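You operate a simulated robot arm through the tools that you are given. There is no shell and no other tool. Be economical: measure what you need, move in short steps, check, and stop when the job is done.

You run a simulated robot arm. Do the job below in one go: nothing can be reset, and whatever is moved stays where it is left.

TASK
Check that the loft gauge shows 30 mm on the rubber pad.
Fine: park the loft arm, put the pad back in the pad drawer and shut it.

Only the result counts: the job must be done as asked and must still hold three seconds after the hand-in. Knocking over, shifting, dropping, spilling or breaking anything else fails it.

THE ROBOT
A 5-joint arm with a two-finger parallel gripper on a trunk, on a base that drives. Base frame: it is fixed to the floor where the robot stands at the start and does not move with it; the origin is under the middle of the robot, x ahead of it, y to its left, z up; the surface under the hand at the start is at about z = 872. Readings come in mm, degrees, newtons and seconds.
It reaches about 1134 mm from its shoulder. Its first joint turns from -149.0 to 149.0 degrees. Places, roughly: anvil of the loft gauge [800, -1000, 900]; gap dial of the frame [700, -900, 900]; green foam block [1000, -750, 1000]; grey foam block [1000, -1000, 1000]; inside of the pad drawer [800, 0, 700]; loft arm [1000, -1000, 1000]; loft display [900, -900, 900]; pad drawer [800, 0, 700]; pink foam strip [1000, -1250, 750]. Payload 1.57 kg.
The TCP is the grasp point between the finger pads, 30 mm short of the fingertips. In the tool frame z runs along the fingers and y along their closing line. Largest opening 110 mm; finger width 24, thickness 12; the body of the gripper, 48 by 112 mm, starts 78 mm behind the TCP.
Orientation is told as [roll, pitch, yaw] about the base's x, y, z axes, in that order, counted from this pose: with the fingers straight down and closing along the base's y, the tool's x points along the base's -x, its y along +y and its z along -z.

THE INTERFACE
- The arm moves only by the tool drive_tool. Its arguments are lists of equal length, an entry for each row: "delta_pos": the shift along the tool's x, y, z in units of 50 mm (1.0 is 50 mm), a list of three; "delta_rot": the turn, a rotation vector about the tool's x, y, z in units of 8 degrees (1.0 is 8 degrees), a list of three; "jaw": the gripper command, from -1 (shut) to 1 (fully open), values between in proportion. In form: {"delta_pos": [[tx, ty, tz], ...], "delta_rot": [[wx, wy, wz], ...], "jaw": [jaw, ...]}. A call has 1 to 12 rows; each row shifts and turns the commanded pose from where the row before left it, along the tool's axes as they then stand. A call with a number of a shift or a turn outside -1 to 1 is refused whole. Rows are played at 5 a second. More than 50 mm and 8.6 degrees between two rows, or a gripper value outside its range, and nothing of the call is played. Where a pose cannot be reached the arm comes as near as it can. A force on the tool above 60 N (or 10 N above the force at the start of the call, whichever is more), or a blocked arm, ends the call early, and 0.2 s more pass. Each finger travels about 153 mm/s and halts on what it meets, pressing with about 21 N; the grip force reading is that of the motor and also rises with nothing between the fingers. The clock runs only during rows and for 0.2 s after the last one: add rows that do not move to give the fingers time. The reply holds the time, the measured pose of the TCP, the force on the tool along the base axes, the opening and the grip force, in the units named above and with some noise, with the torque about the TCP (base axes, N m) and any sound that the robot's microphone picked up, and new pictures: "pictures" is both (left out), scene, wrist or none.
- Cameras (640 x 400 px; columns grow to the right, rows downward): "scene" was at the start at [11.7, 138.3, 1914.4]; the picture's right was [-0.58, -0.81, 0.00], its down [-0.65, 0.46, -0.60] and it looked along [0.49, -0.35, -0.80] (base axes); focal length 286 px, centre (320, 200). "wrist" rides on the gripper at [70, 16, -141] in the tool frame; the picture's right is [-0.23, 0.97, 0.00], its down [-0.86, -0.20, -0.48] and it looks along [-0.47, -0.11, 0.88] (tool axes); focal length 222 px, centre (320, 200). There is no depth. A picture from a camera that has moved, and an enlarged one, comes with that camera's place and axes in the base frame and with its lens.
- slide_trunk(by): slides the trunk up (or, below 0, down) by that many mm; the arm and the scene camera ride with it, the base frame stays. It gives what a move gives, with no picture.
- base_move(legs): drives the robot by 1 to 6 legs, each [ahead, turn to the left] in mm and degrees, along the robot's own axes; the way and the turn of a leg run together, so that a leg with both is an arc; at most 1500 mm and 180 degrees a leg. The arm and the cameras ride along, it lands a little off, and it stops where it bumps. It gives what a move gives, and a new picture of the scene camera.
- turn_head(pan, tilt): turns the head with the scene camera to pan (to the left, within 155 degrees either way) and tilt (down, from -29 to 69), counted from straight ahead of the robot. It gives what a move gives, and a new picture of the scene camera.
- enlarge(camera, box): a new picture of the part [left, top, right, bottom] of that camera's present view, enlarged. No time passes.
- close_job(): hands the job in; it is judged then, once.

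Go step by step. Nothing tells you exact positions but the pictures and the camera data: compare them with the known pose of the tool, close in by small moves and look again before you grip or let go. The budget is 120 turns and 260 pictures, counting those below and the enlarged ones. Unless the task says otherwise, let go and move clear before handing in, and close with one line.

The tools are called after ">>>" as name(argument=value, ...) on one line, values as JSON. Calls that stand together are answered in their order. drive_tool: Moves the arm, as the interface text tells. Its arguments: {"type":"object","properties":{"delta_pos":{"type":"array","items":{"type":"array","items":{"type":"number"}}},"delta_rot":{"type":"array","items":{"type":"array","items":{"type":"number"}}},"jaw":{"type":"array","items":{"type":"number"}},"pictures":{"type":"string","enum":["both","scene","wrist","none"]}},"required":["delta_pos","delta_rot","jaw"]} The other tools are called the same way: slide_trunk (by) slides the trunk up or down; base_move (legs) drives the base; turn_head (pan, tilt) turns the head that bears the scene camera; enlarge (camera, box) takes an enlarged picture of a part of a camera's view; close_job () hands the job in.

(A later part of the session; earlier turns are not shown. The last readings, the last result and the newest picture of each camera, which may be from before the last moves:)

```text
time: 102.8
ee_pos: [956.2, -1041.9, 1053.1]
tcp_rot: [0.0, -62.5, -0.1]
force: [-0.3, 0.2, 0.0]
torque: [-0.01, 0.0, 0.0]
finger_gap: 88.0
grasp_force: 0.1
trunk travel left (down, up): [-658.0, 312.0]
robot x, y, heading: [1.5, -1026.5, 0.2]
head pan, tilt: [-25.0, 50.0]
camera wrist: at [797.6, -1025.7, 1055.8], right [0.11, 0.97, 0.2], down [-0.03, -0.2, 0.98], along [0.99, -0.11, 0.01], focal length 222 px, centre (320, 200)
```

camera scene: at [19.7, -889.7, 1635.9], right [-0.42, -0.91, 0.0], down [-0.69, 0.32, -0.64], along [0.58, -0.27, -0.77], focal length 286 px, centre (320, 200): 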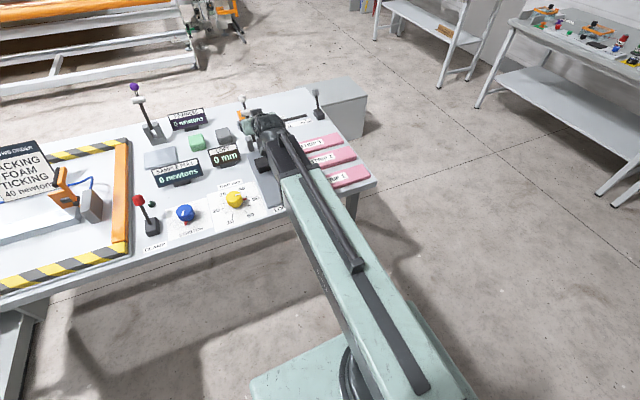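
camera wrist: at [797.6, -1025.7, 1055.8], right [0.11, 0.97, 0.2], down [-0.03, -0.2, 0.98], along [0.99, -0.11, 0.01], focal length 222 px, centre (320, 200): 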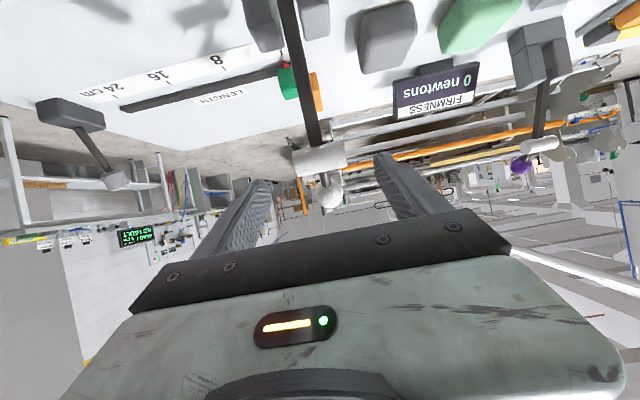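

>>> drive_tool(delta_pos=[[-0.25, 0, 0.478], [-0.25, 0, 0.478], [-0.25, 0, 0.478], [0, 0, 0], [0, 0, 0], [0, 0, 0], [0, 0, 0]], delta_rot=[[0, 0, 0], [0, 0, 0], [0, 0, 0], [0, 0, 0], [0, 0, 0], [0, 0, 0], [0, 0, 0]], jaw=[0.6, 0.6, 0.6, 0.6, 0, -0.5, -0.7], pictures="wrist")

```text
time: 104.4
ee_pos: [1038.2, -1042.0, 1053.2]
tcp_rot: [0.0, -62.5, 0.0]
force: [0.3, 9.5, -0.3]
torque: [0.04, -0.04, 0.1]
finger_gap: 31.0
grasp_force: 39.5
trunk travel left (down, up): [-658.0, 312.0]
robot x, y, heading: [-4.1, -1032.6, 0.1]
head pan, tilt: [-25.0, 50.0]
camera wrist: at [879.5, -1025.4, 1055.8], right [0.11, 0.97, 0.2], down [-0.03, -0.2, 0.98], along [0.99, -0.11, 0.01], focal length 222 px, centre (320, 200)
```

wrist: 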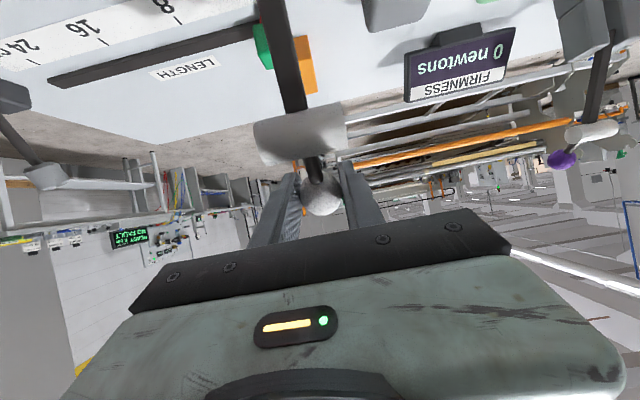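

>>> drive_tool(delta_pos=[[0.01, 0.015, -0.299], [0.035, 0.015, -0.337], [0.061, 0.015, -0.335], [0.089, 0.015, -0.328], [0.119, 0.015, -0.317], [0, 0, 0]], delta_rot=[[0, -0.2125, 0], [0, -0.2, 0], [0, -0.125, 0], [0, -0.0875, 0], [0, -0.0125, 0], [0, 0, 0]], jaw=[-0.8, -0.8, -0.8, -0.8, -0.8, -0.8], pictures="none")

>>> drive_tool(delta_pos=[[0.152, 0.015, -0.303], [0.185, 0.015, -0.285], [0, 0, 0]], delta_rot=[[0, 0.0375, 0], [0, 0.1, 0], [0, 0, 0]], jaw=[-0.8, -0.8, -0.8], pictures="wrist")

```text
time: 105.8
ee_pos: [957.8, -1040.2, 1072.4]
tcp_rot: [0.0, -67.6, -0.1]
force: [1.9, -8.9, 1.7]
torque: [-0.02, -0.32, -0.14]
finger_gap: 31.1
grasp_force: 40.2
trunk travel left (down, up): [-658.0, 312.0]
robot x, y, heading: [-3.9, -1030.6, 0.1]
head pan, tilt: [-25.0, 50.0]
```

```text
time: 106.6
ee_pos: [923.1, -1038.0, 1067.7]
tcp_rot: [0.2, -66.4, -0.3]
force: [-1.3, -19.0, 2.8]
torque: [0.01, -0.09, -0.18]
finger_gap: 31.1
grasp_force: 40.6
trunk travel left (down, up): [-658.0, 312.0]
robot x, y, heading: [-1.6, -1030.0, 0.0]
head pan, tilt: [-25.0, 50.0]
camera wrist: at [764.8, -1021.8, 1060.0], right [0.09, 0.97, 0.21], down [-0.1, -0.2, 0.97], along [0.99, -0.11, 0.08], focal length 222 px, centre (320, 200)
```

wrist: 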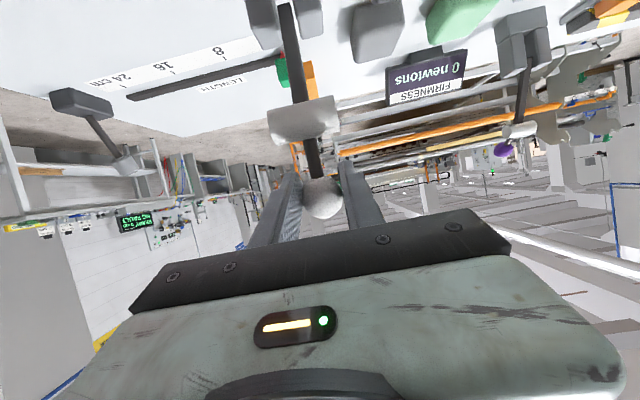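

Swing goes well; continuing with y drift removed.

>>> drive_tool(delta_pos=[[0, -0.04, 0], [0.215, 0, -0.262], [0.249, 0, -0.233], [0.274, 0, -0.196], [0, 0, 0]], delta_rot=[[0, 0, 0], [0, 0.15, 0], [0, 0.2125, 0], [0, 0.2625, 0], [0, 0, 0]], jaw=[-0.8, -0.8, -0.8, -0.8, -0.8], pictures="none")

>>> drive_tool(delta_pos=[[0.302, 0, -0.157], [0.321, 0, -0.109], [0.335, 0, -0.057], [0, 0, 0]], delta_rot=[[0, 0.3375, 0], [0, 0.3875, 0], [0, 0.4625, 0], [0, 0, 0]], jaw=[-0.8, -0.8, -0.8, -0.8], pictures="both")

```text
time: 107.8
ee_pos: [875.2, -1036.8, 1048.3]
tcp_rot: [0.1, -61.5, -0.1]
force: [2.7, 0.8, 7.0]
torque: [0.06, -1.03, 0.04]
finger_gap: 31.3
grasp_force: 39.8
trunk travel left (down, up): [-658.0, 312.0]
robot x, y, heading: [-3.0, -1031.8, 0.2]
head pan, tilt: [-25.0, 50.0]
```

```text
time: 108.8
ee_pos: [836.5, -1035.9, 1016.3]
tcp_rot: [0.0, -51.9, 0.0]
force: [-0.9, 6.4, 7.8]
torque: [0.04, -1.13, 0.14]
finger_gap: 31.1
grasp_force: 39.8
trunk travel left (down, up): [-658.0, 312.0]
robot x, y, heading: [-0.4, -1028.0, -0.0]
head pan, tilt: [-25.0, 50.0]
camera scene: at [18.2, -888.8, 1635.9], right [-0.42, -0.91, 0.0], down [-0.69, 0.32, -0.64], along [0.58, -0.27, -0.77], focal length 286 px, centre (320, 200)
camera wrist: at [681.2, -1019.9, 1048.6], right [0.14, 0.97, 0.18], down [0.15, -0.2, 0.97], along [0.98, -0.11, -0.17], focal length 222 px, centre (320, 200)
```

scene: 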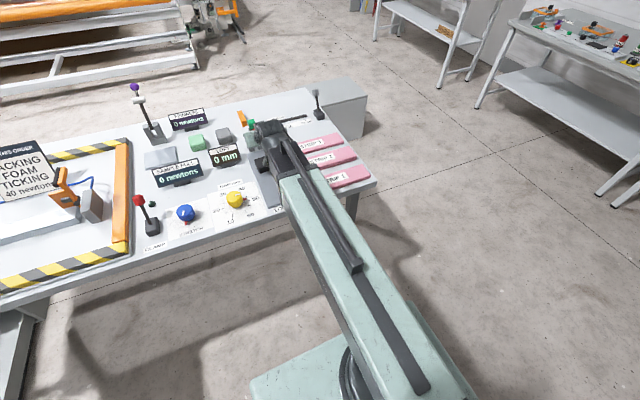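
wrist: 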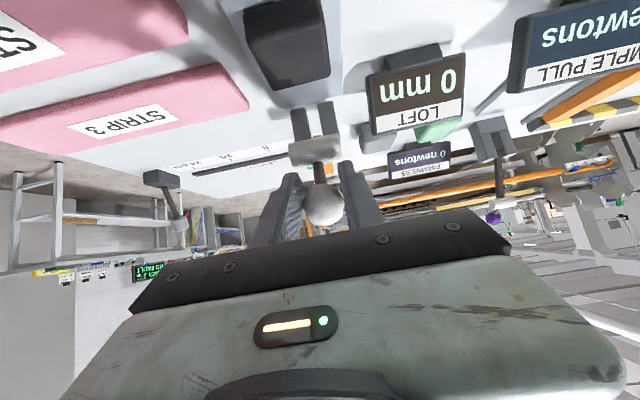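

>>> drive_tool(delta_pos=[[0.339, 0.02, 0.002], [0.334, 0.01, 0.061], [0.315, 0, 0.122], [0, 0, 0]], delta_rot=[[0, 0.525, 0], [0, 0.6125, 0], [0, 0.7125, 0], [0, 0, 0]], jaw=[-0.8, -0.8, -0.8, -0.8], pictures="wrist")

```text
time: 109.8
ee_pos: [810.3, -1035.2, 973.2]
tcp_rot: [0.1, -37.1, -0.2]
force: [-1.3, -0.9, 0.2]
torque: [-0.03, 0.0, 0.04]
finger_gap: 11.5
grasp_force: 0.5
trunk travel left (down, up): [-658.0, 312.0]
robot x, y, heading: [-1.9, -1029.0, 0.3]
head pan, tilt: [-25.0, 50.0]
camera wrist: at [669.3, -1020.1, 1043.2], right [0.18, 0.97, 0.14], down [0.39, -0.2, 0.9], along [0.9, -0.11, -0.42], focal length 222 px, centre (320, 200)
```

wrist: 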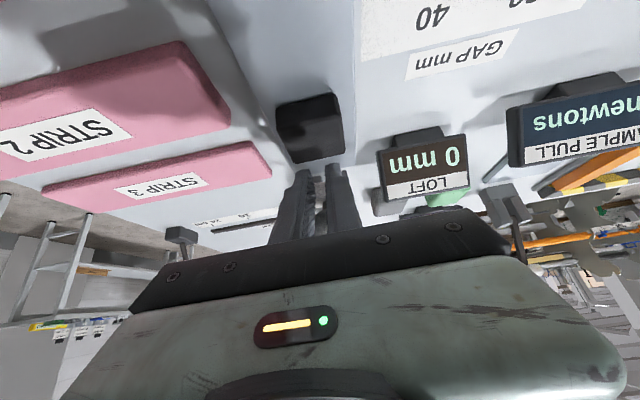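

The knob slipped out. I look where the loft arm is now.

>>> enlarge(camera="wrist", box=[220, 100, 440, 257])

>>> turn_head(pan=-20, tilt=42)

>>> enlarge(camera="scene", box=[180, 80, 400, 217])

```text
2.55 times, centred on (330, 178) of wrist
camera zoom: at [669.3, -1020.1, 1043.2], right [0.18, 0.97, 0.14], down [0.39, -0.2, 0.9], along [0.9, -0.11, -0.42], focal length 566 px, centre (294, 255)
```

zoom: 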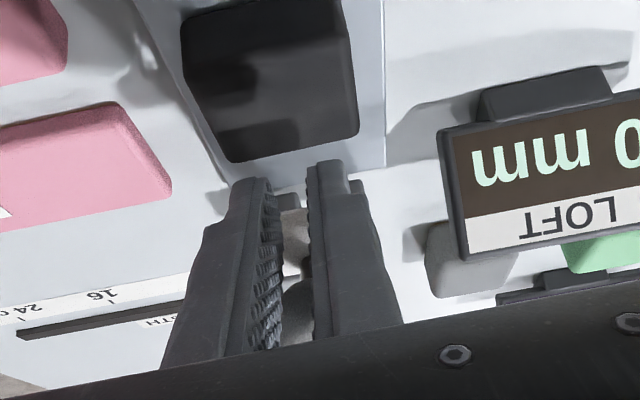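

```text
time: 110.5
ee_pos: [810.6, -1035.5, 973.1]
tcp_rot: [0.0, -37.1, 0.0]
force: [-1.1, -0.1, -0.6]
torque: [-0.03, 0.0, 0.04]
finger_gap: 10.7
grasp_force: 0.1
trunk travel left (down, up): [-658.0, 312.0]
robot x, y, heading: [-2.5, -1027.3, 0.2]
head pan, tilt: [-20.0, 42.0]
camera scene: at [28.2, -885.7, 1647.1], right [-0.34, -0.94, 0.0], down [-0.63, 0.23, -0.74], along [0.7, -0.25, -0.67], focal length 286 px, centre (320, 200)
```

scene: 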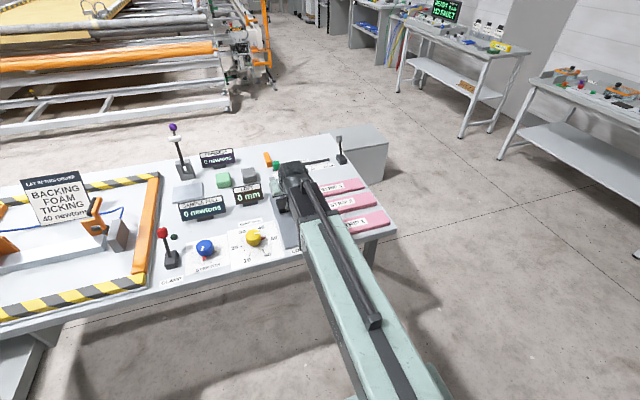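

```text
2.91 times, centred on (290, 148) of scene
camera zoom: at [28.2, -885.7, 1647.1], right [-0.34, -0.94, 0.0], down [-0.63, 0.23, -0.74], along [0.7, -0.25, -0.67], focal length 831 px, centre (407, 350)
```

zoom: 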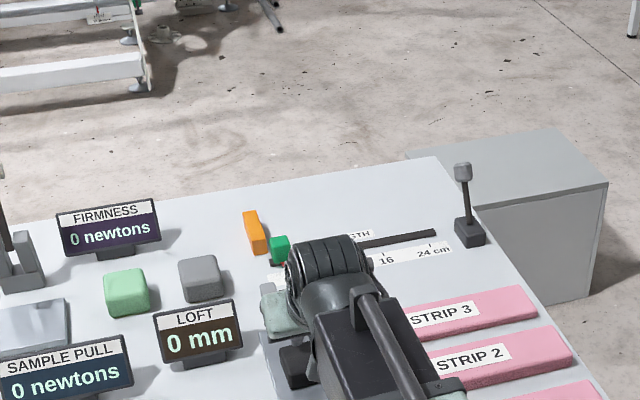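

The loft arm is neither parked nor down on the pad, and no load is felt, so it rests somewhere in between, probably hidden by the gripper. I open the jaws carefully and look.

>>> drive_tool(delta_pos=[[0, 0, 0], [0, 0, 0], [0, 0, 0]], delta_rot=[[0, 0, 0], [0, 0, 0], [0, 0, 0]], jaw=[-0.4, 0.2, 0.6], pictures="both")

>>> enlarge(camera="wrist", box=[200, 100, 460, 262])

```text
time: 111.3
ee_pos: [810.7, -1036.8, 974.5]
tcp_rot: [0.0, -37.3, -0.1]
force: [0.8, 0.6, 0.2]
torque: [0.0, 0.02, 0.02]
finger_gap: 87.8
grasp_force: 0.0
trunk travel left (down, up): [-658.0, 312.0]
robot x, y, heading: [-0.4, -1027.7, 0.2]
head pan, tilt: [-20.0, 42.0]
camera scene: at [28.3, -885.7, 1647.2], right [-0.34, -0.94, 0.0], down [-0.63, 0.23, -0.74], along [0.7, -0.25, -0.67], focal length 286 px, centre (320, 200)
camera wrist: at [669.5, -1019.9, 1043.3], right [0.18, 0.97, 0.14], down [0.39, -0.2, 0.9], along [0.9, -0.11, -0.42], focal length 222 px, centre (320, 200)
```

scene: 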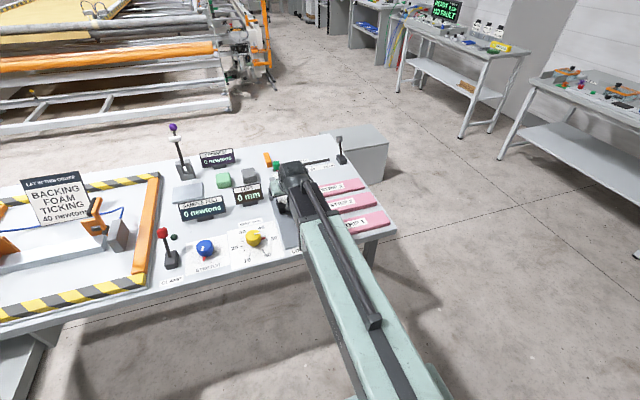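
wrist: 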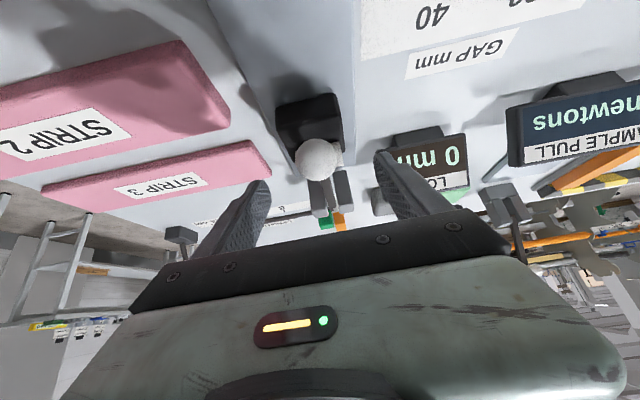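

```text
2.46 times, centred on (330, 181) of wrist
camera zoom: at [669.5, -1019.9, 1043.3], right [0.18, 0.97, 0.14], down [0.39, -0.2, 0.9], along [0.9, -0.11, -0.42], focal length 547 px, centre (295, 247)
```

zoom: 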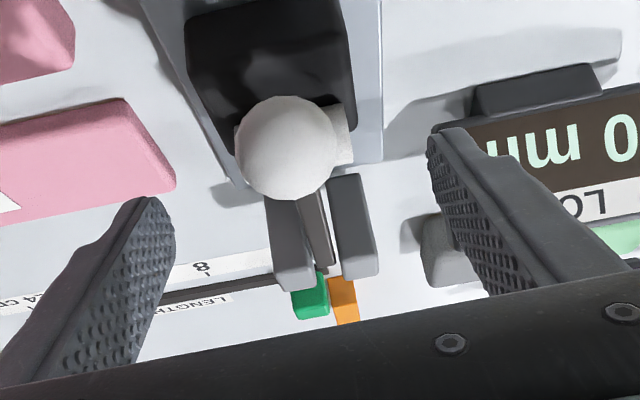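

The loft arm has now come down with its foot at the pad. I check the display.

>>> enlarge(camera="scene", box=[220, 160, 320, 222])

>>> enlarge(camera="wrist", box=[360, 110, 500, 220])

```text
6.40 times, centred on (270, 191) of scene
camera zoom: at [28.3, -885.7, 1647.2], right [-0.34, -0.94, 0.0], down [-0.63, 0.23, -0.74], along [0.7, -0.25, -0.67], focal length 1828 px, centre (640, 258)
```

zoom: 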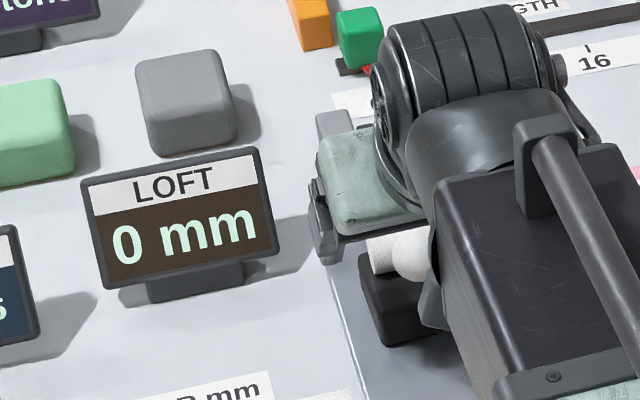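

```text
3.64 times, centred on (430, 165) of wrist
camera zoom: at [669.5, -1019.9, 1043.3], right [0.18, 0.97, 0.14], down [0.39, -0.2, 0.9], along [0.9, -0.11, -0.42], focal length 808 px, centre (-80, 327)
```

zoom: 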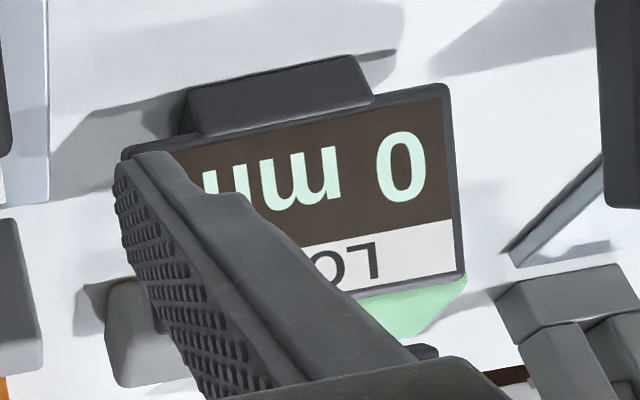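

>>> slide_trunk(by=180)

>>> drive_tool(delta_pos=[[0, 0, 0], [0, 0, 0], [0, 0, 0]], delta_rot=[[0, 0.9, 0], [0, 0.9, 0], [0, 0.9, 0]], jaw=[0.6, 0.6, 0.6], pictures="both")

>>> enlarge(camera="wrist", box=[200, 0, 500, 187])

```text
time: 113.3
ee_pos: [810.5, -1037.6, 1153.6]
tcp_rot: [-0.1, -37.2, -0.1]
force: [0.0, 1.0, -0.6]
torque: [-0.02, 0.03, 0.0]
finger_gap: 87.9
grasp_force: 0.1
trunk travel left (down, up): [-838.0, 132.0]
robot x, y, heading: [0.6, -1029.3, 0.1]
head pan, tilt: [-20.0, 42.0]
```

```text
time: 114.1
ee_pos: [811.0, -1035.9, 1112.8]
tcp_rot: [-0.1, -15.5, -0.2]
force: [0.5, 0.2, 0.7]
torque: [-0.01, 0.0, 0.01]
finger_gap: 87.7
grasp_force: 0.0
out of reach, approached as far as the arm can: row 1, 2, 3
trunk travel left (down, up): [-838.0, 132.0]
robot x, y, heading: [1.5, -1034.6, 0.1]
head pan, tilt: [-20.0, 42.0]
camera scene: at [28.6, -885.7, 1827.1], right [-0.34, -0.94, 0.0], down [-0.63, 0.23, -0.74], along [0.7, -0.25, -0.67], focal length 286 px, centre (320, 200)
camera wrist: at [706.0, -1020.2, 1230.5], right [0.22, 0.97, 0.06], down [0.7, -0.2, 0.69], along [0.68, -0.11, -0.72], focal length 222 px, centre (320, 200)
```

scene: 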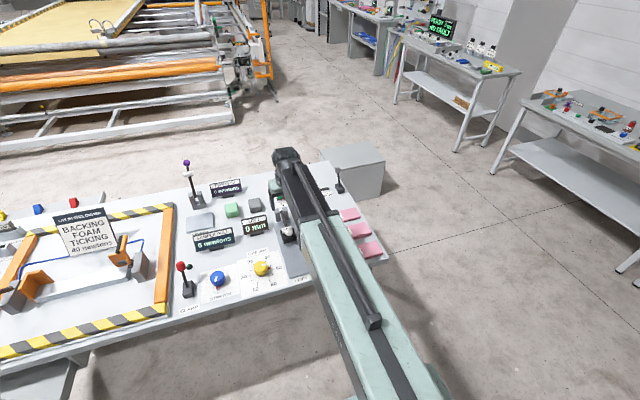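
wrist: 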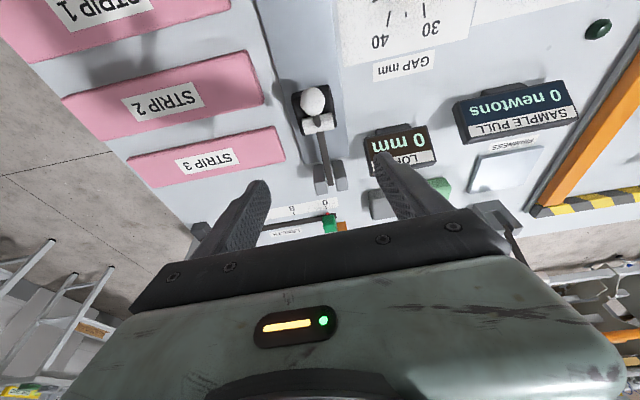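

```text
2.13 times, centred on (350, 94) of wrist
camera zoom: at [706.0, -1020.2, 1230.5], right [0.22, 0.97, 0.06], down [0.7, -0.2, 0.69], along [0.68, -0.11, -0.72], focal length 474 px, centre (256, 427)
```

zoom: 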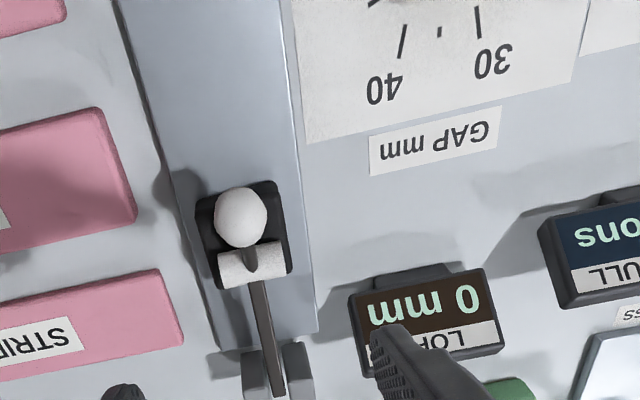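

The arm lies over the pad but the display still shows 0 mm; probably the foot is not fully seated. I'll press the knob down gently with closed vertical fingers.

>>> drive_tool(delta_pos=[[0, 0, 0], [0, 0, 0], [0, 0, 0], [0, 0, 0]], delta_rot=[[0, 0.97, 0], [0, 0.97, 0], [0, 0, 0], [0, 0, 0]], jaw=[0, -1, -1, -1], pictures="none")

>>> slide_trunk(by=-95)

>>> drive_tool(delta_pos=[[0, 0, 0]], delta_rot=[[0, 0, 0]], jaw=[-1], pictures="wrist")

>>> enlarge(camera="wrist", box=[200, 60, 460, 240])

```text
time: 115.1
ee_pos: [810.5, -1035.9, 1104.2]
tcp_rot: [0.0, 0.1, -0.1]
force: [0.0, 1.0, 0.5]
torque: [0.01, 0.04, 0.0]
finger_gap: 0.0
grasp_force: 20.6
out of reach, approached as far as the arm can: row 1
trunk travel left (down, up): [-838.0, 132.0]
robot x, y, heading: [-0.8, -1027.2, 0.0]
head pan, tilt: [-20.0, 42.0]
```

```text
time: 116.4
ee_pos: [811.8, -1036.2, 1010.6]
tcp_rot: [0.0, 0.0, -0.1]
force: [-0.9, -0.2, 0.3]
torque: [-0.01, -0.01, -0.01]
finger_gap: 0.0
grasp_force: 21.3
trunk travel left (down, up): [-743.0, 227.0]
robot x, y, heading: [-0.9, -1028.1, 0.0]
head pan, tilt: [-20.0, 42.0]
```

```text
time: 116.8
ee_pos: [811.2, -1035.5, 1009.8]
tcp_rot: [0.0, -0.2, -0.1]
force: [0.0, 0.2, 0.1]
torque: [-0.02, 0.01, -0.02]
finger_gap: 0.0
grasp_force: 20.7
trunk travel left (down, up): [-743.0, 227.0]
robot x, y, heading: [-2.1, -1029.6, 0.0]
head pan, tilt: [-20.0, 42.0]
camera wrist: at [740.7, -1020.0, 1150.7], right [0.23, 0.97, 0.0], down [0.85, -0.2, 0.48], along [0.47, -0.11, -0.88], focal length 222 px, centre (320, 200)
```

wrist: 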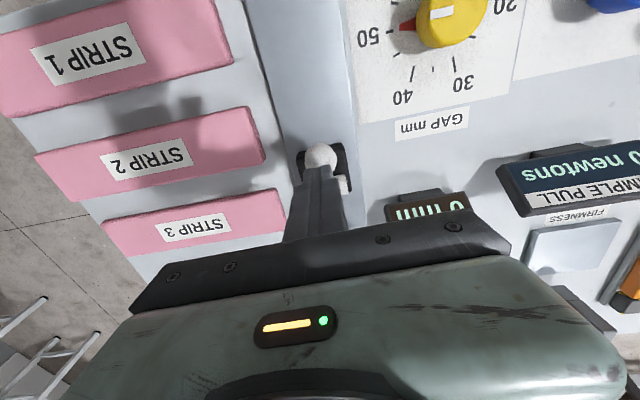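

```text
2.22 times, centred on (330, 150) of wrist
camera zoom: at [740.7, -1020.0, 1150.7], right [0.23, 0.97, 0.0], down [0.85, -0.2, 0.48], along [0.47, -0.11, -0.88], focal length 494 px, centre (298, 311)
```

zoom: 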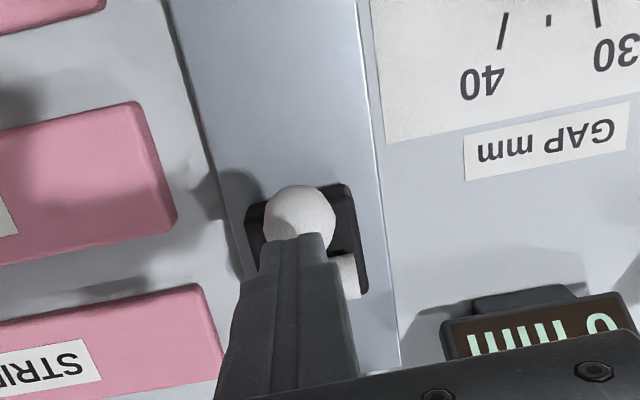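

>>> slide_trunk(by=-14)

>>> slide_trunk(by=-4)

>>> slide_trunk(by=-4)

>>> enlarge(camera="wrist", box=[230, 60, 490, 240])

```text
time: 117.4
ee_pos: [811.1, -1036.8, 996.5]
tcp_rot: [0.0, -0.2, -0.1]
force: [0.1, 0.1, 0.3]
torque: [-0.04, 0.0, -0.02]
finger_gap: 0.0
grasp_force: 21.0
trunk travel left (down, up): [-729.0, 241.0]
robot x, y, heading: [1.7, -1029.4, -0.1]
head pan, tilt: [-20.0, 42.0]
```

```text
time: 118.0
ee_pos: [811.0, -1036.5, 991.4]
tcp_rot: [0.0, 0.0, -0.1]
force: [2.6, -0.1, 6.5]
torque: [0.03, -0.04, 0.01]
finger_gap: 0.1
grasp_force: 20.5
trunk travel left (down, up): [-725.0, 245.0]
robot x, y, heading: [-1.7, -1030.4, 0.3]
head pan, tilt: [-20.0, 42.0]
```

```text
time: 118.6
ee_pos: [811.1, -1036.1, 991.8]
tcp_rot: [0.0, -0.4, 0.0]
force: [1.0, 0.5, 37.8]
torque: [0.05, 0.07, -0.09]
finger_gap: 0.0
grasp_force: 21.0
trunk travel left (down, up): [-722.0, 248.0]
robot x, y, heading: [-0.7, -1026.3, -0.1]
head pan, tilt: [-20.0, 42.0]
stopped: the force on the tool passed its limit at 62 N (the readings are from after the stop); the commanded pose is now the measured one
```

```text
2.22 times, centred on (360, 150) of wrist
camera zoom: at [738.9, -1020.0, 1131.8], right [0.23, 0.97, 0.0], down [0.85, -0.2, 0.49], along [0.47, -0.11, -0.87], focal length 494 px, centre (231, 311)
```

zoom: 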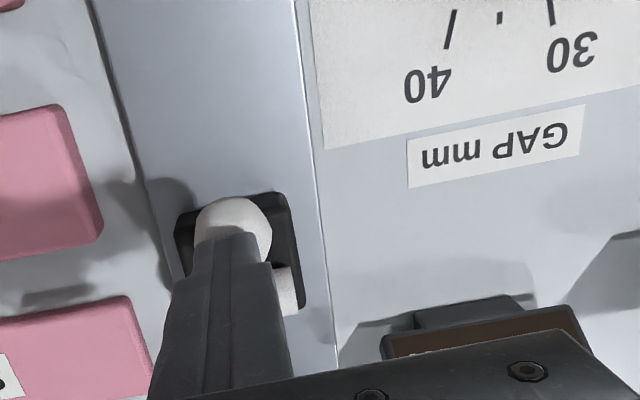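

The knob is hard at rest: the foot is seated on the pad. I read the display.

>>> enlarge(camera="scene", box=[180, 160, 320, 247])

>>> slide_trunk(by=3)

>>> enlarge(camera="scene", box=[180, 160, 320, 247])

```text
4.57 times, centred on (250, 204) of scene
camera zoom: at [23.7, -885.6, 1711.5], right [-0.34, -0.94, 0.0], down [-0.63, 0.23, -0.74], along [0.7, -0.25, -0.67], focal length 1306 px, centre (640, 184)
```

zoom: 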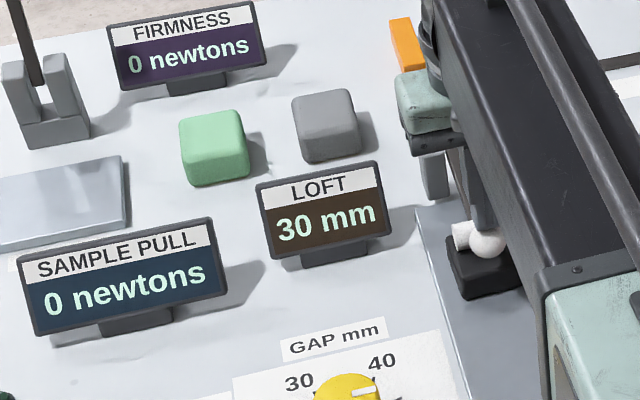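

```text
time: 119.1
ee_pos: [811.4, -1036.4, 991.9]
tcp_rot: [0.0, -0.5, -0.1]
force: [-3.6, 0.8, 8.4]
torque: [0.02, 0.14, -0.03]
finger_gap: 0.1
grasp_force: 20.9
trunk travel left (down, up): [-725.0, 245.0]
robot x, y, heading: [1.6, -1031.0, 0.1]
head pan, tilt: [-20.0, 42.0]
```

```text
4.57 times, centred on (250, 204) of scene
camera zoom: at [26.8, -885.7, 1713.8], right [-0.34, -0.94, 0.0], down [-0.63, 0.23, -0.74], along [0.7, -0.25, -0.67], focal length 1306 px, centre (640, 184)
```

zoom: 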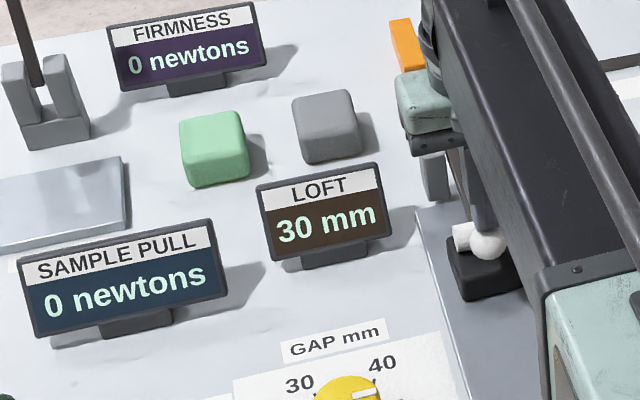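

The display reads 30 mm – fine. Now I park the arm: a circle fit of the observed knob positions gives pivot (960, 920), R 156. I rise, open, pitch 24° and come down around the knob at (807, −1035, 946).

>>> slide_trunk(by=113)

>>> drive_tool(delta_pos=[[0.08, 0.02, 0], [0, 0, 0], [0, 0, 0], [0, 0, 0], [0, 0, 0]], delta_rot=[[0, -0.756, 0], [0, -0.756, 0], [0, -0.756, 0], [0, -0.756, 0], [0, 0, 0]], jaw=[0, 0.6, 0.6, 0.6, 0.6], pictures="wrist")

>>> enlarge(camera="scene", box=[200, 160, 340, 247])

```text
time: 120.5
ee_pos: [813.1, -1036.8, 1104.6]
tcp_rot: [0.0, -0.2, -0.1]
force: [0.2, 0.2, -0.5]
torque: [0.02, 0.01, 0.01]
finger_gap: 0.0
grasp_force: 21.2
trunk travel left (down, up): [-838.0, 132.0]
robot x, y, heading: [-2.4, -1028.8, 0.1]
head pan, tilt: [-20.0, 42.0]
```

```text
time: 121.7
ee_pos: [808.7, -1036.0, 1126.5]
tcp_rot: [0.0, -24.5, -0.1]
force: [0.1, 0.5, 0.7]
torque: [-0.05, 0.01, 0.04]
finger_gap: 87.9
grasp_force: 0.1
out of reach, approached as far as the arm can: row 2, 3, 4
trunk travel left (down, up): [-838.0, 132.0]
robot x, y, heading: [-2.5, -1031.4, 0.2]
head pan, tilt: [-20.0, 42.0]
camera wrist: at [686.4, -1019.0, 1225.5], right [0.21, 0.97, 0.09], down [0.58, -0.2, 0.79], along [0.79, -0.11, -0.6], focal length 222 px, centre (320, 200)
```

wrist: 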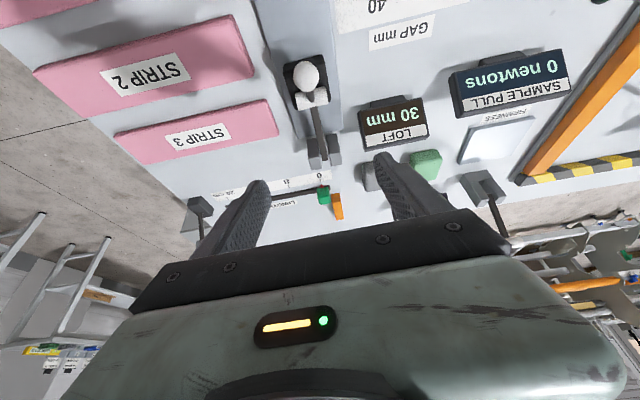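

```text
4.57 times, centred on (270, 204) of scene
camera zoom: at [28.5, -885.7, 1827.1], right [-0.34, -0.94, 0.0], down [-0.63, 0.23, -0.74], along [0.7, -0.25, -0.67], focal length 1306 px, centre (549, 184)
```

zoom: 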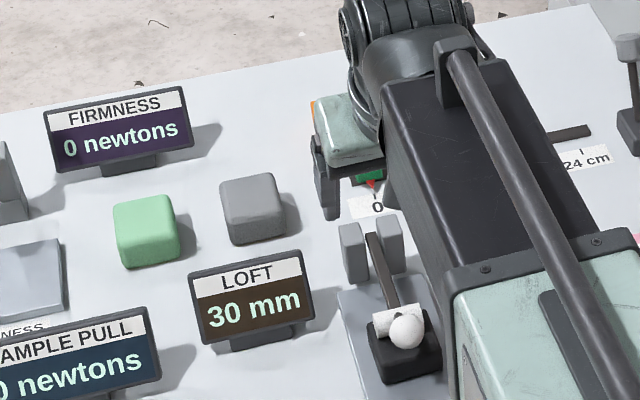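

The reading stays at 30 mm with the arm untouched. Now down around the knob.

>>> slide_trunk(by=-178)

>>> drive_tool(delta_pos=[[0, 0.03, 0], [0, 0, 0]], delta_rot=[[0, 0, 0], [0, 0, 0]], jaw=[0.6, 0.6], pictures="wrist")

>>> enlarge(camera="wrist", box=[200, 100, 460, 262])

```text
time: 123.7
ee_pos: [807.8, -1034.0, 947.9]
tcp_rot: [0.0, -24.5, -0.1]
force: [-0.1, 0.9, -0.6]
torque: [0.0, -0.02, -0.01]
finger_gap: 88.2
grasp_force: 0.1
trunk travel left (down, up): [-660.0, 310.0]
robot x, y, heading: [-1.6, -1028.4, -0.1]
head pan, tilt: [-20.0, 42.0]
```

```text
time: 124.3
ee_pos: [810.0, -1034.0, 948.1]
tcp_rot: [0.0, -24.5, -0.1]
force: [0.1, 0.1, -0.1]
torque: [-0.01, 0.0, 0.02]
finger_gap: 88.1
grasp_force: 0.0
trunk travel left (down, up): [-660.0, 310.0]
robot x, y, heading: [-1.3, -1029.3, 0.2]
head pan, tilt: [-20.0, 42.0]
camera wrist: at [686.0, -1017.0, 1047.6], right [0.21, 0.97, 0.09], down [0.58, -0.2, 0.79], along [0.79, -0.11, -0.61], focal length 222 px, centre (320, 200)
```

wrist: 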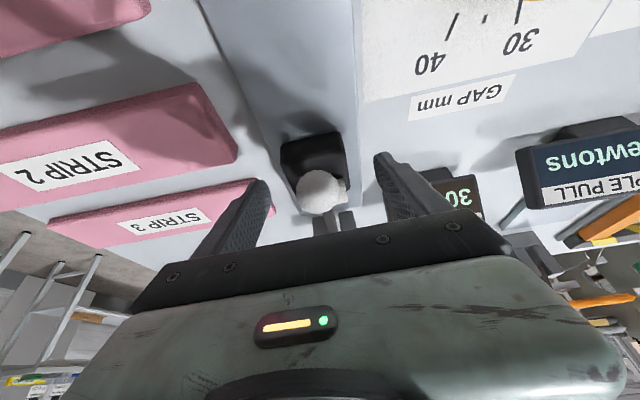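

```text
2.46 times, centred on (330, 181) of wrist
camera zoom: at [686.0, -1017.0, 1047.6], right [0.21, 0.97, 0.09], down [0.58, -0.2, 0.79], along [0.79, -0.11, -0.61], focal length 547 px, centre (295, 247)
```

zoom: 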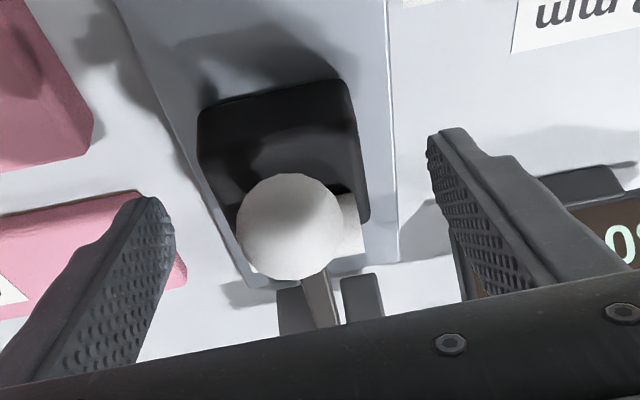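

The knob is centred between the pads. I close and begin lifting along the refitted arc, checking early.

>>> drive_tool(delta_pos=[[0, 0, 0], [0, 0, 0], [0, 0, 0], [-0.19, 0, -0.243], [-0.254, 0, -0.204], [0, 0, 0]], delta_rot=[[0, 0, 0], [0, 0, 0], [0, 0, 0], [0, -0.925, 0], [0, -0.8125, 0], [0, 0, 0]], jaw=[0, -0.8, -0.8, -0.8, -0.8, -0.8], pictures="wrist")

```text
time: 125.7
ee_pos: [817.7, -1035.1, 977.7]
tcp_rot: [0.0, -38.3, 0.0]
force: [-8.8, -12.0, -4.3]
torque: [-0.05, 1.13, 0.02]
finger_gap: 31.2
grasp_force: 40.1
trunk travel left (down, up): [-660.0, 310.0]
robot x, y, heading: [-1.0, -1027.5, 0.1]
head pan, tilt: [-20.0, 42.0]
camera wrist: at [675.5, -1018.8, 1045.5], right [0.18, 0.97, 0.14], down [0.37, -0.2, 0.91], along [0.91, -0.11, -0.4], focal length 222 px, centre (320, 200)
```

wrist: 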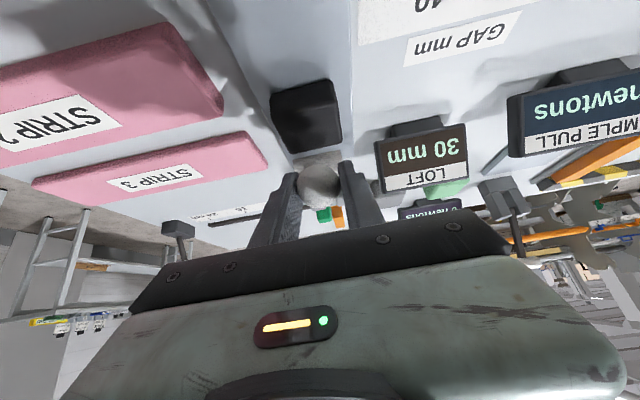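

The lift works, but the knob creeps (≈5 mm lag) because of the wrist's counter-rotation. I set it gently back on the pad, and will regrip with a flatter tool and a bias against the creep.

>>> drive_tool(delta_pos=[[0.276, 0, 0.174], [0.11, 0, 0.11], [0, 0, 0], [0, 0, 0], [0, 0, 0], [0, 0, 0]], delta_rot=[[0, 0.8125, 0], [0, 0.46, 0], [0, 0, 0], [0, 0, 0], [0, 0, 0], [0, 0, 0]], jaw=[-0.8, -0.8, -0.8, -0.3, 0.6, 0.6], pictures="wrist")

```text
time: 127.1
ee_pos: [810.0, -1033.7, 956.2]
tcp_rot: [-0.1, -28.2, -0.2]
force: [0.0, 0.7, 0.1]
torque: [0.01, 0.03, 0.01]
finger_gap: 87.9
grasp_force: 0.1
trunk travel left (down, up): [-660.0, 310.0]
robot x, y, heading: [-1.1, -1029.7, 0.0]
head pan, tilt: [-20.0, 42.0]
camera wrist: at [681.7, -1017.5, 1046.3], right [0.2, 0.97, 0.11], down [0.53, -0.2, 0.83], along [0.83, -0.11, -0.55], focal length 222 px, centre (320, 200)
```

wrist: 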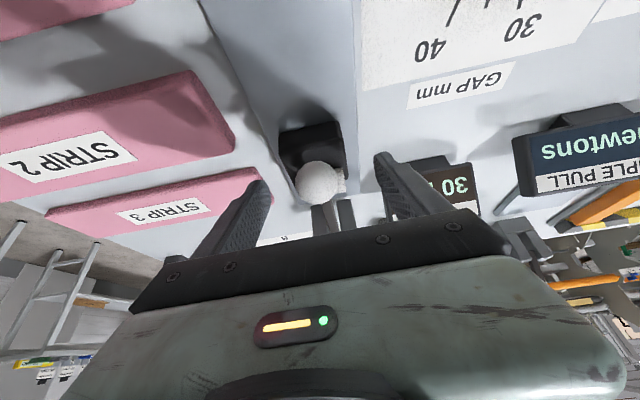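

>>> drive_tool(delta_pos=[[0, 0, 0], [0, 0, 0], [0, 0, 0], [0.115, 0, -0.128], [0, 0, 0]], delta_rot=[[0, -0.83, 0], [0, -0.83, 0], [0, -0.83, 0], [0, 0, 0], [0, 0, 0]], jaw=[0.6, 0.6, 0.6, 0.6, 0.6], pictures="none")

>>> slide_trunk(by=-65)

>>> drive_tool(delta_pos=[[0, 0, 0]], delta_rot=[[0, 0, 0]], jaw=[0.6], pictures="wrist")

>>> enlarge(camera="wrist", box=[200, 100, 460, 262])

```text
time: 128.3
ee_pos: [802.4, -1034.0, 1005.7]
tcp_rot: [0.0, -48.2, 0.0]
force: [0.5, -0.2, 0.4]
torque: [-0.03, 0.02, -0.01]
finger_gap: 88.0
grasp_force: 0.0
out of reach, approached as far as the arm can: row 1, 2, 3
trunk travel left (down, up): [-660.0, 310.0]
robot x, y, heading: [-2.1, -1030.2, 0.0]
head pan, tilt: [-20.0, 42.0]
```

```text
time: 129.3
ee_pos: [802.2, -1034.1, 941.0]
tcp_rot: [0.1, -48.2, -0.3]
force: [-0.8, -0.3, 0.7]
torque: [-0.02, -0.02, -0.02]
finger_gap: 88.1
grasp_force: 0.0
trunk travel left (down, up): [-595.0, 375.0]
robot x, y, heading: [-2.0, -1030.6, 0.0]
head pan, tilt: [-20.0, 42.0]
```

```text
time: 129.8
ee_pos: [802.9, -1032.6, 941.2]
tcp_rot: [0.1, -48.2, -0.2]
force: [0.0, -0.3, -0.4]
torque: [0.0, 0.03, 0.01]
finger_gap: 87.8
grasp_force: 0.2
trunk travel left (down, up): [-595.0, 375.0]
robot x, y, heading: [-2.7, -1028.2, -0.0]
head pan, tilt: [-20.0, 42.0]
camera wrist: at [649.7, -1017.8, 983.0], right [0.15, 0.97, 0.17], down [0.21, -0.2, 0.96], along [0.96, -0.11, -0.24], focal length 222 px, centre (320, 200)
```

wrist: 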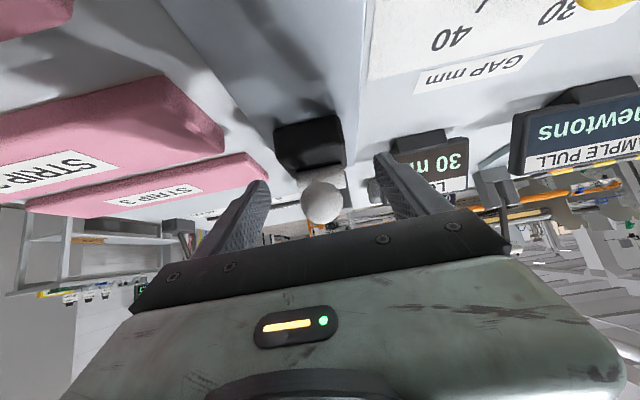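

```text
2.46 times, centred on (330, 181) of wrist
camera zoom: at [649.7, -1017.8, 983.0], right [0.15, 0.97, 0.17], down [0.21, -0.2, 0.96], along [0.96, -0.11, -0.24], focal length 547 px, centre (295, 247)
```

zoom: 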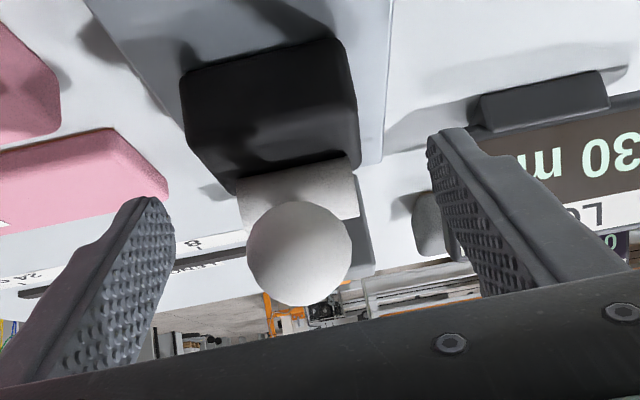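

The knob now sits 6–7 mm to the trailing side, as intended. I grip and lift.

>>> drive_tool(delta_pos=[[0, 0, 0], [0, 0, 0], [0, 0, 0], [-0.282, 0, -0.164], [-0.311, 0, -0.099], [-0.324, 0, -0.042], [0, 0, 0]], delta_rot=[[0, 0, 0], [0, 0, 0], [0, 0, 0], [0, -0.625, 0], [0, -0.5625, 0], [0, -0.5125, 0], [0, 0, 0]], jaw=[0, -1, -1, -1, -1, -1, -1], pictures="wrist")

```text
time: 131.3
ee_pos: [819.6, -1034.6, 986.3]
tcp_rot: [0.0, -61.6, -0.3]
force: [2.7, -10.2, -10.4]
torque: [0.03, 1.06, -0.05]
finger_gap: 31.0
grasp_force: 39.9
trunk travel left (down, up): [-595.0, 375.0]
robot x, y, heading: [-1.4, -1028.4, 0.1]
head pan, tilt: [-20.0, 42.0]
camera wrist: at [660.7, -1018.9, 991.5], right [0.11, 0.97, 0.2], down [-0.02, -0.2, 0.98], along [0.99, -0.11, -0.01], focal length 222 px, centre (320, 200)
```

wrist: 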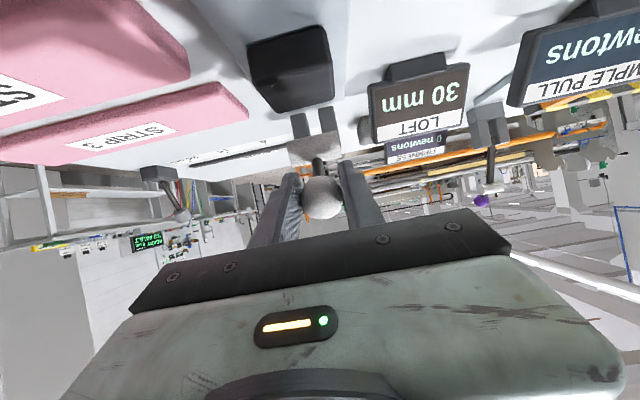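

Good: the knob is still well within the pads. Continuing.

>>> drive_tool(delta_pos=[[-0.326, -0.02, 0.015], [-0.32, -0.01, 0.07], [-0.302, -0.01, 0.122], [-0.28, -0.01, 0.169], [0, 0, 0]], delta_rot=[[0, -0.475, 0], [0, -0.425, 0], [0, -0.375, 0], [0, -0.3375, 0], [0, 0, 0]], jaw=[-1, -1, -1, -1, -1], pictures="wrist")

```text
time: 132.6
ee_pos: [861.0, -1035.9, 1037.4]
tcp_rot: [-0.1, -74.7, 0.0]
force: [-4.9, 4.5, -4.9]
torque: [0.06, 0.86, 0.07]
finger_gap: 31.0
grasp_force: 39.5
trunk travel left (down, up): [-595.0, 375.0]
robot x, y, heading: [-0.3, -1024.6, -0.0]
head pan, tilt: [-20.0, 42.0]
camera wrist: at [704.9, -1020.3, 1006.6], right [0.06, 0.97, 0.22], down [-0.24, -0.2, 0.95], along [0.97, -0.11, 0.22], focal length 222 px, centre (320, 200)
```

wrist: 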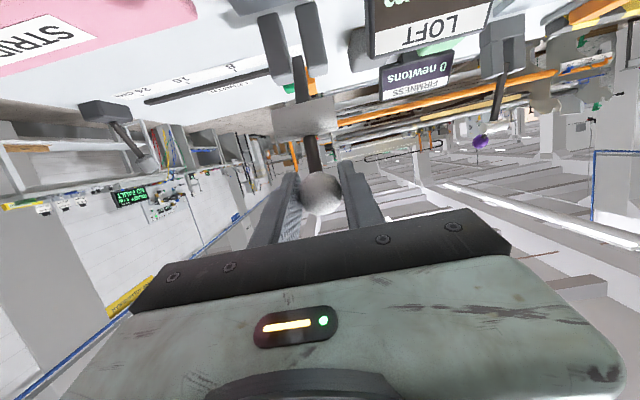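

Knob still centred. Continuing to the top.

>>> drive_tool(delta_pos=[[-0.252, -0.01, 0.207], [-0.218, -0.01, 0.243], [-0.183, -0.01, 0.27], [-0.146, -0.01, 0.294], [0, 0, 0]], delta_rot=[[0, -0.3, 0], [0, -0.2375, 0], [0, -0.2, 0], [0, -0.1375, 0], [0, 0, 0]], jaw=[-1, -1, -1, -1, -1], pictures="none")

>>> drive_tool(delta_pos=[[-0.108, -0.01, 0.308], [-0.071, -0.01, 0.319], [-0.035, -0.01, 0.324], [0, 0, 0]], delta_rot=[[0, -0.1, 0], [0, -0.0375, 0], [0, 0, 0], [0, 0, 0]], jaw=[-1, -1, -1, -1], pictures="wrist")

```text
time: 133.8
ee_pos: [919.8, -1038.1, 1067.3]
tcp_rot: [-0.5, -81.9, 0.5]
force: [-4.6, 14.3, 9.3]
torque: [0.01, 0.3, 0.03]
finger_gap: 31.3
grasp_force: 40.0
trunk travel left (down, up): [-595.0, 375.0]
robot x, y, heading: [2.1, -1028.2, 0.0]
head pan, tilt: [-20.0, 42.0]
```

```text
time: 134.8
ee_pos: [965.6, -1039.7, 1071.0]
tcp_rot: [-0.7, -82.9, 0.4]
force: [-1.9, 12.9, 15.1]
torque: [-0.02, 0.28, -0.03]
finger_gap: 31.5
grasp_force: 40.0
trunk travel left (down, up): [-595.0, 375.0]
robot x, y, heading: [0.7, -1028.2, -0.0]
head pan, tilt: [-20.0, 42.0]
camera wrist: at [815.5, -1023.2, 1019.5], right [0.03, 0.97, 0.22], down [-0.37, -0.2, 0.91], along [0.93, -0.11, 0.35], focal length 222 px, centre (320, 200)
```

wrist: 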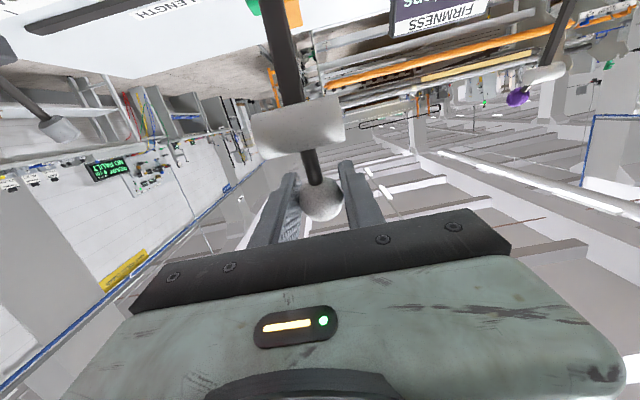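

>>> drive_tool(delta_pos=[[-0.002, 0.02, 0.326], [0.028, 0, 0.325], [0.06, -0.01, 0.321], [0, 0, 0]], delta_rot=[[0, 0.0625, 0], [0, 0.1125, 0], [0, 0.1625, 0], [0, 0, 0]], jaw=[-1, -1, -1, -1], pictures="none")

>>> drive_tool(delta_pos=[[0.085, -0.01, 0.316], [0.055, 0, 0.171], [0, 0, 0]], delta_rot=[[0, 0.2125, 0], [0, 0.1375, 0], [0, 0, 0]], jaw=[-1, -1, -1], pictures="wrist")

```text
time: 135.8
ee_pos: [1012.8, -1039.8, 1061.1]
tcp_rot: [-0.2, -80.1, 0.1]
force: [7.5, -0.4, 22.4]
torque: [-0.09, 0.08, 0.01]
finger_gap: 31.2
grasp_force: 39.8
trunk travel left (down, up): [-595.0, 375.0]
robot x, y, heading: [-2.0, -1030.9, 0.2]
head pan, tilt: [-20.0, 42.0]
```

```text
time: 136.6
ee_pos: [1034.8, -1041.0, 1049.1]
tcp_rot: [0.0, -77.3, -0.2]
force: [7.9, -1.1, 21.2]
torque: [0.08, 0.59, -0.01]
finger_gap: 31.3
grasp_force: 40.4
trunk travel left (down, up): [-595.0, 375.0]
robot x, y, heading: [0.2, -1030.4, 0.0]
head pan, tilt: [-20.0, 42.0]
camera wrist: at [881.4, -1024.9, 1011.4], right [0.05, 0.97, 0.22], down [-0.28, -0.2, 0.94], along [0.96, -0.11, 0.26], focal length 222 px, centre (320, 200)
```

wrist: 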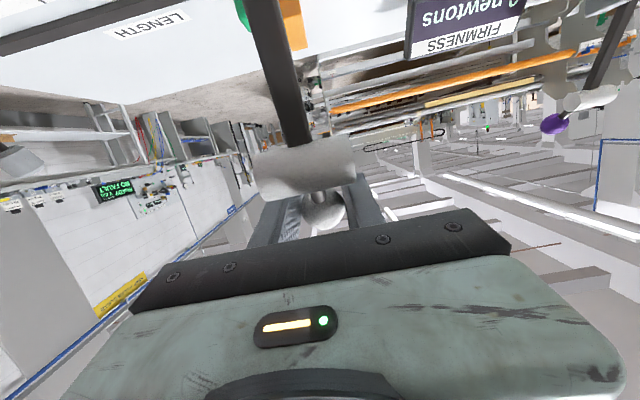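

Nearly parked; a last small nudge, then release.

>>> drive_tool(delta_pos=[[0.052, 0, 0.135], [0, 0, 0], [0, 0, 0], [0, 0, 0], [0, 0, 0]], delta_rot=[[0, 0.124, 0], [0, 0, 0], [0, 0, 0], [0, 0, 0], [0, 0, 0]], jaw=[-1, -1, -0.4, 0.6, 0.6], pictures="wrist")

```text
time: 137.8
ee_pos: [1042.4, -1040.5, 1043.1]
tcp_rot: [0.0, -76.3, -0.1]
force: [0.1, -0.2, -1.4]
torque: [-0.03, 0.0, 0.03]
finger_gap: 88.1
grasp_force: 0.1
trunk travel left (down, up): [-595.0, 375.0]
robot x, y, heading: [-1.1, -1029.6, 0.2]
head pan, tilt: [-20.0, 42.0]
camera wrist: at [888.4, -1024.1, 1008.6], right [0.06, 0.97, 0.22], down [-0.26, -0.2, 0.94], along [0.96, -0.11, 0.24], focal length 222 px, centre (320, 200)
```

wrist: 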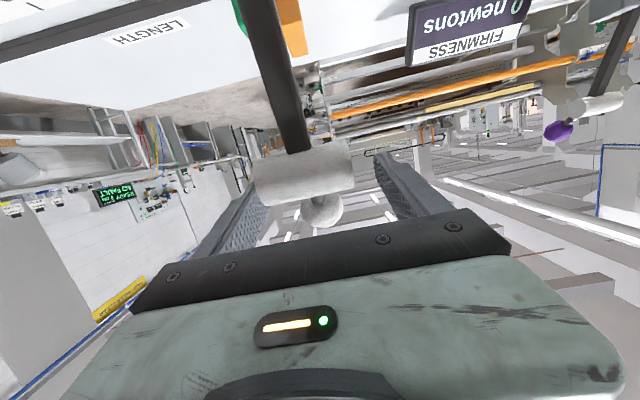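

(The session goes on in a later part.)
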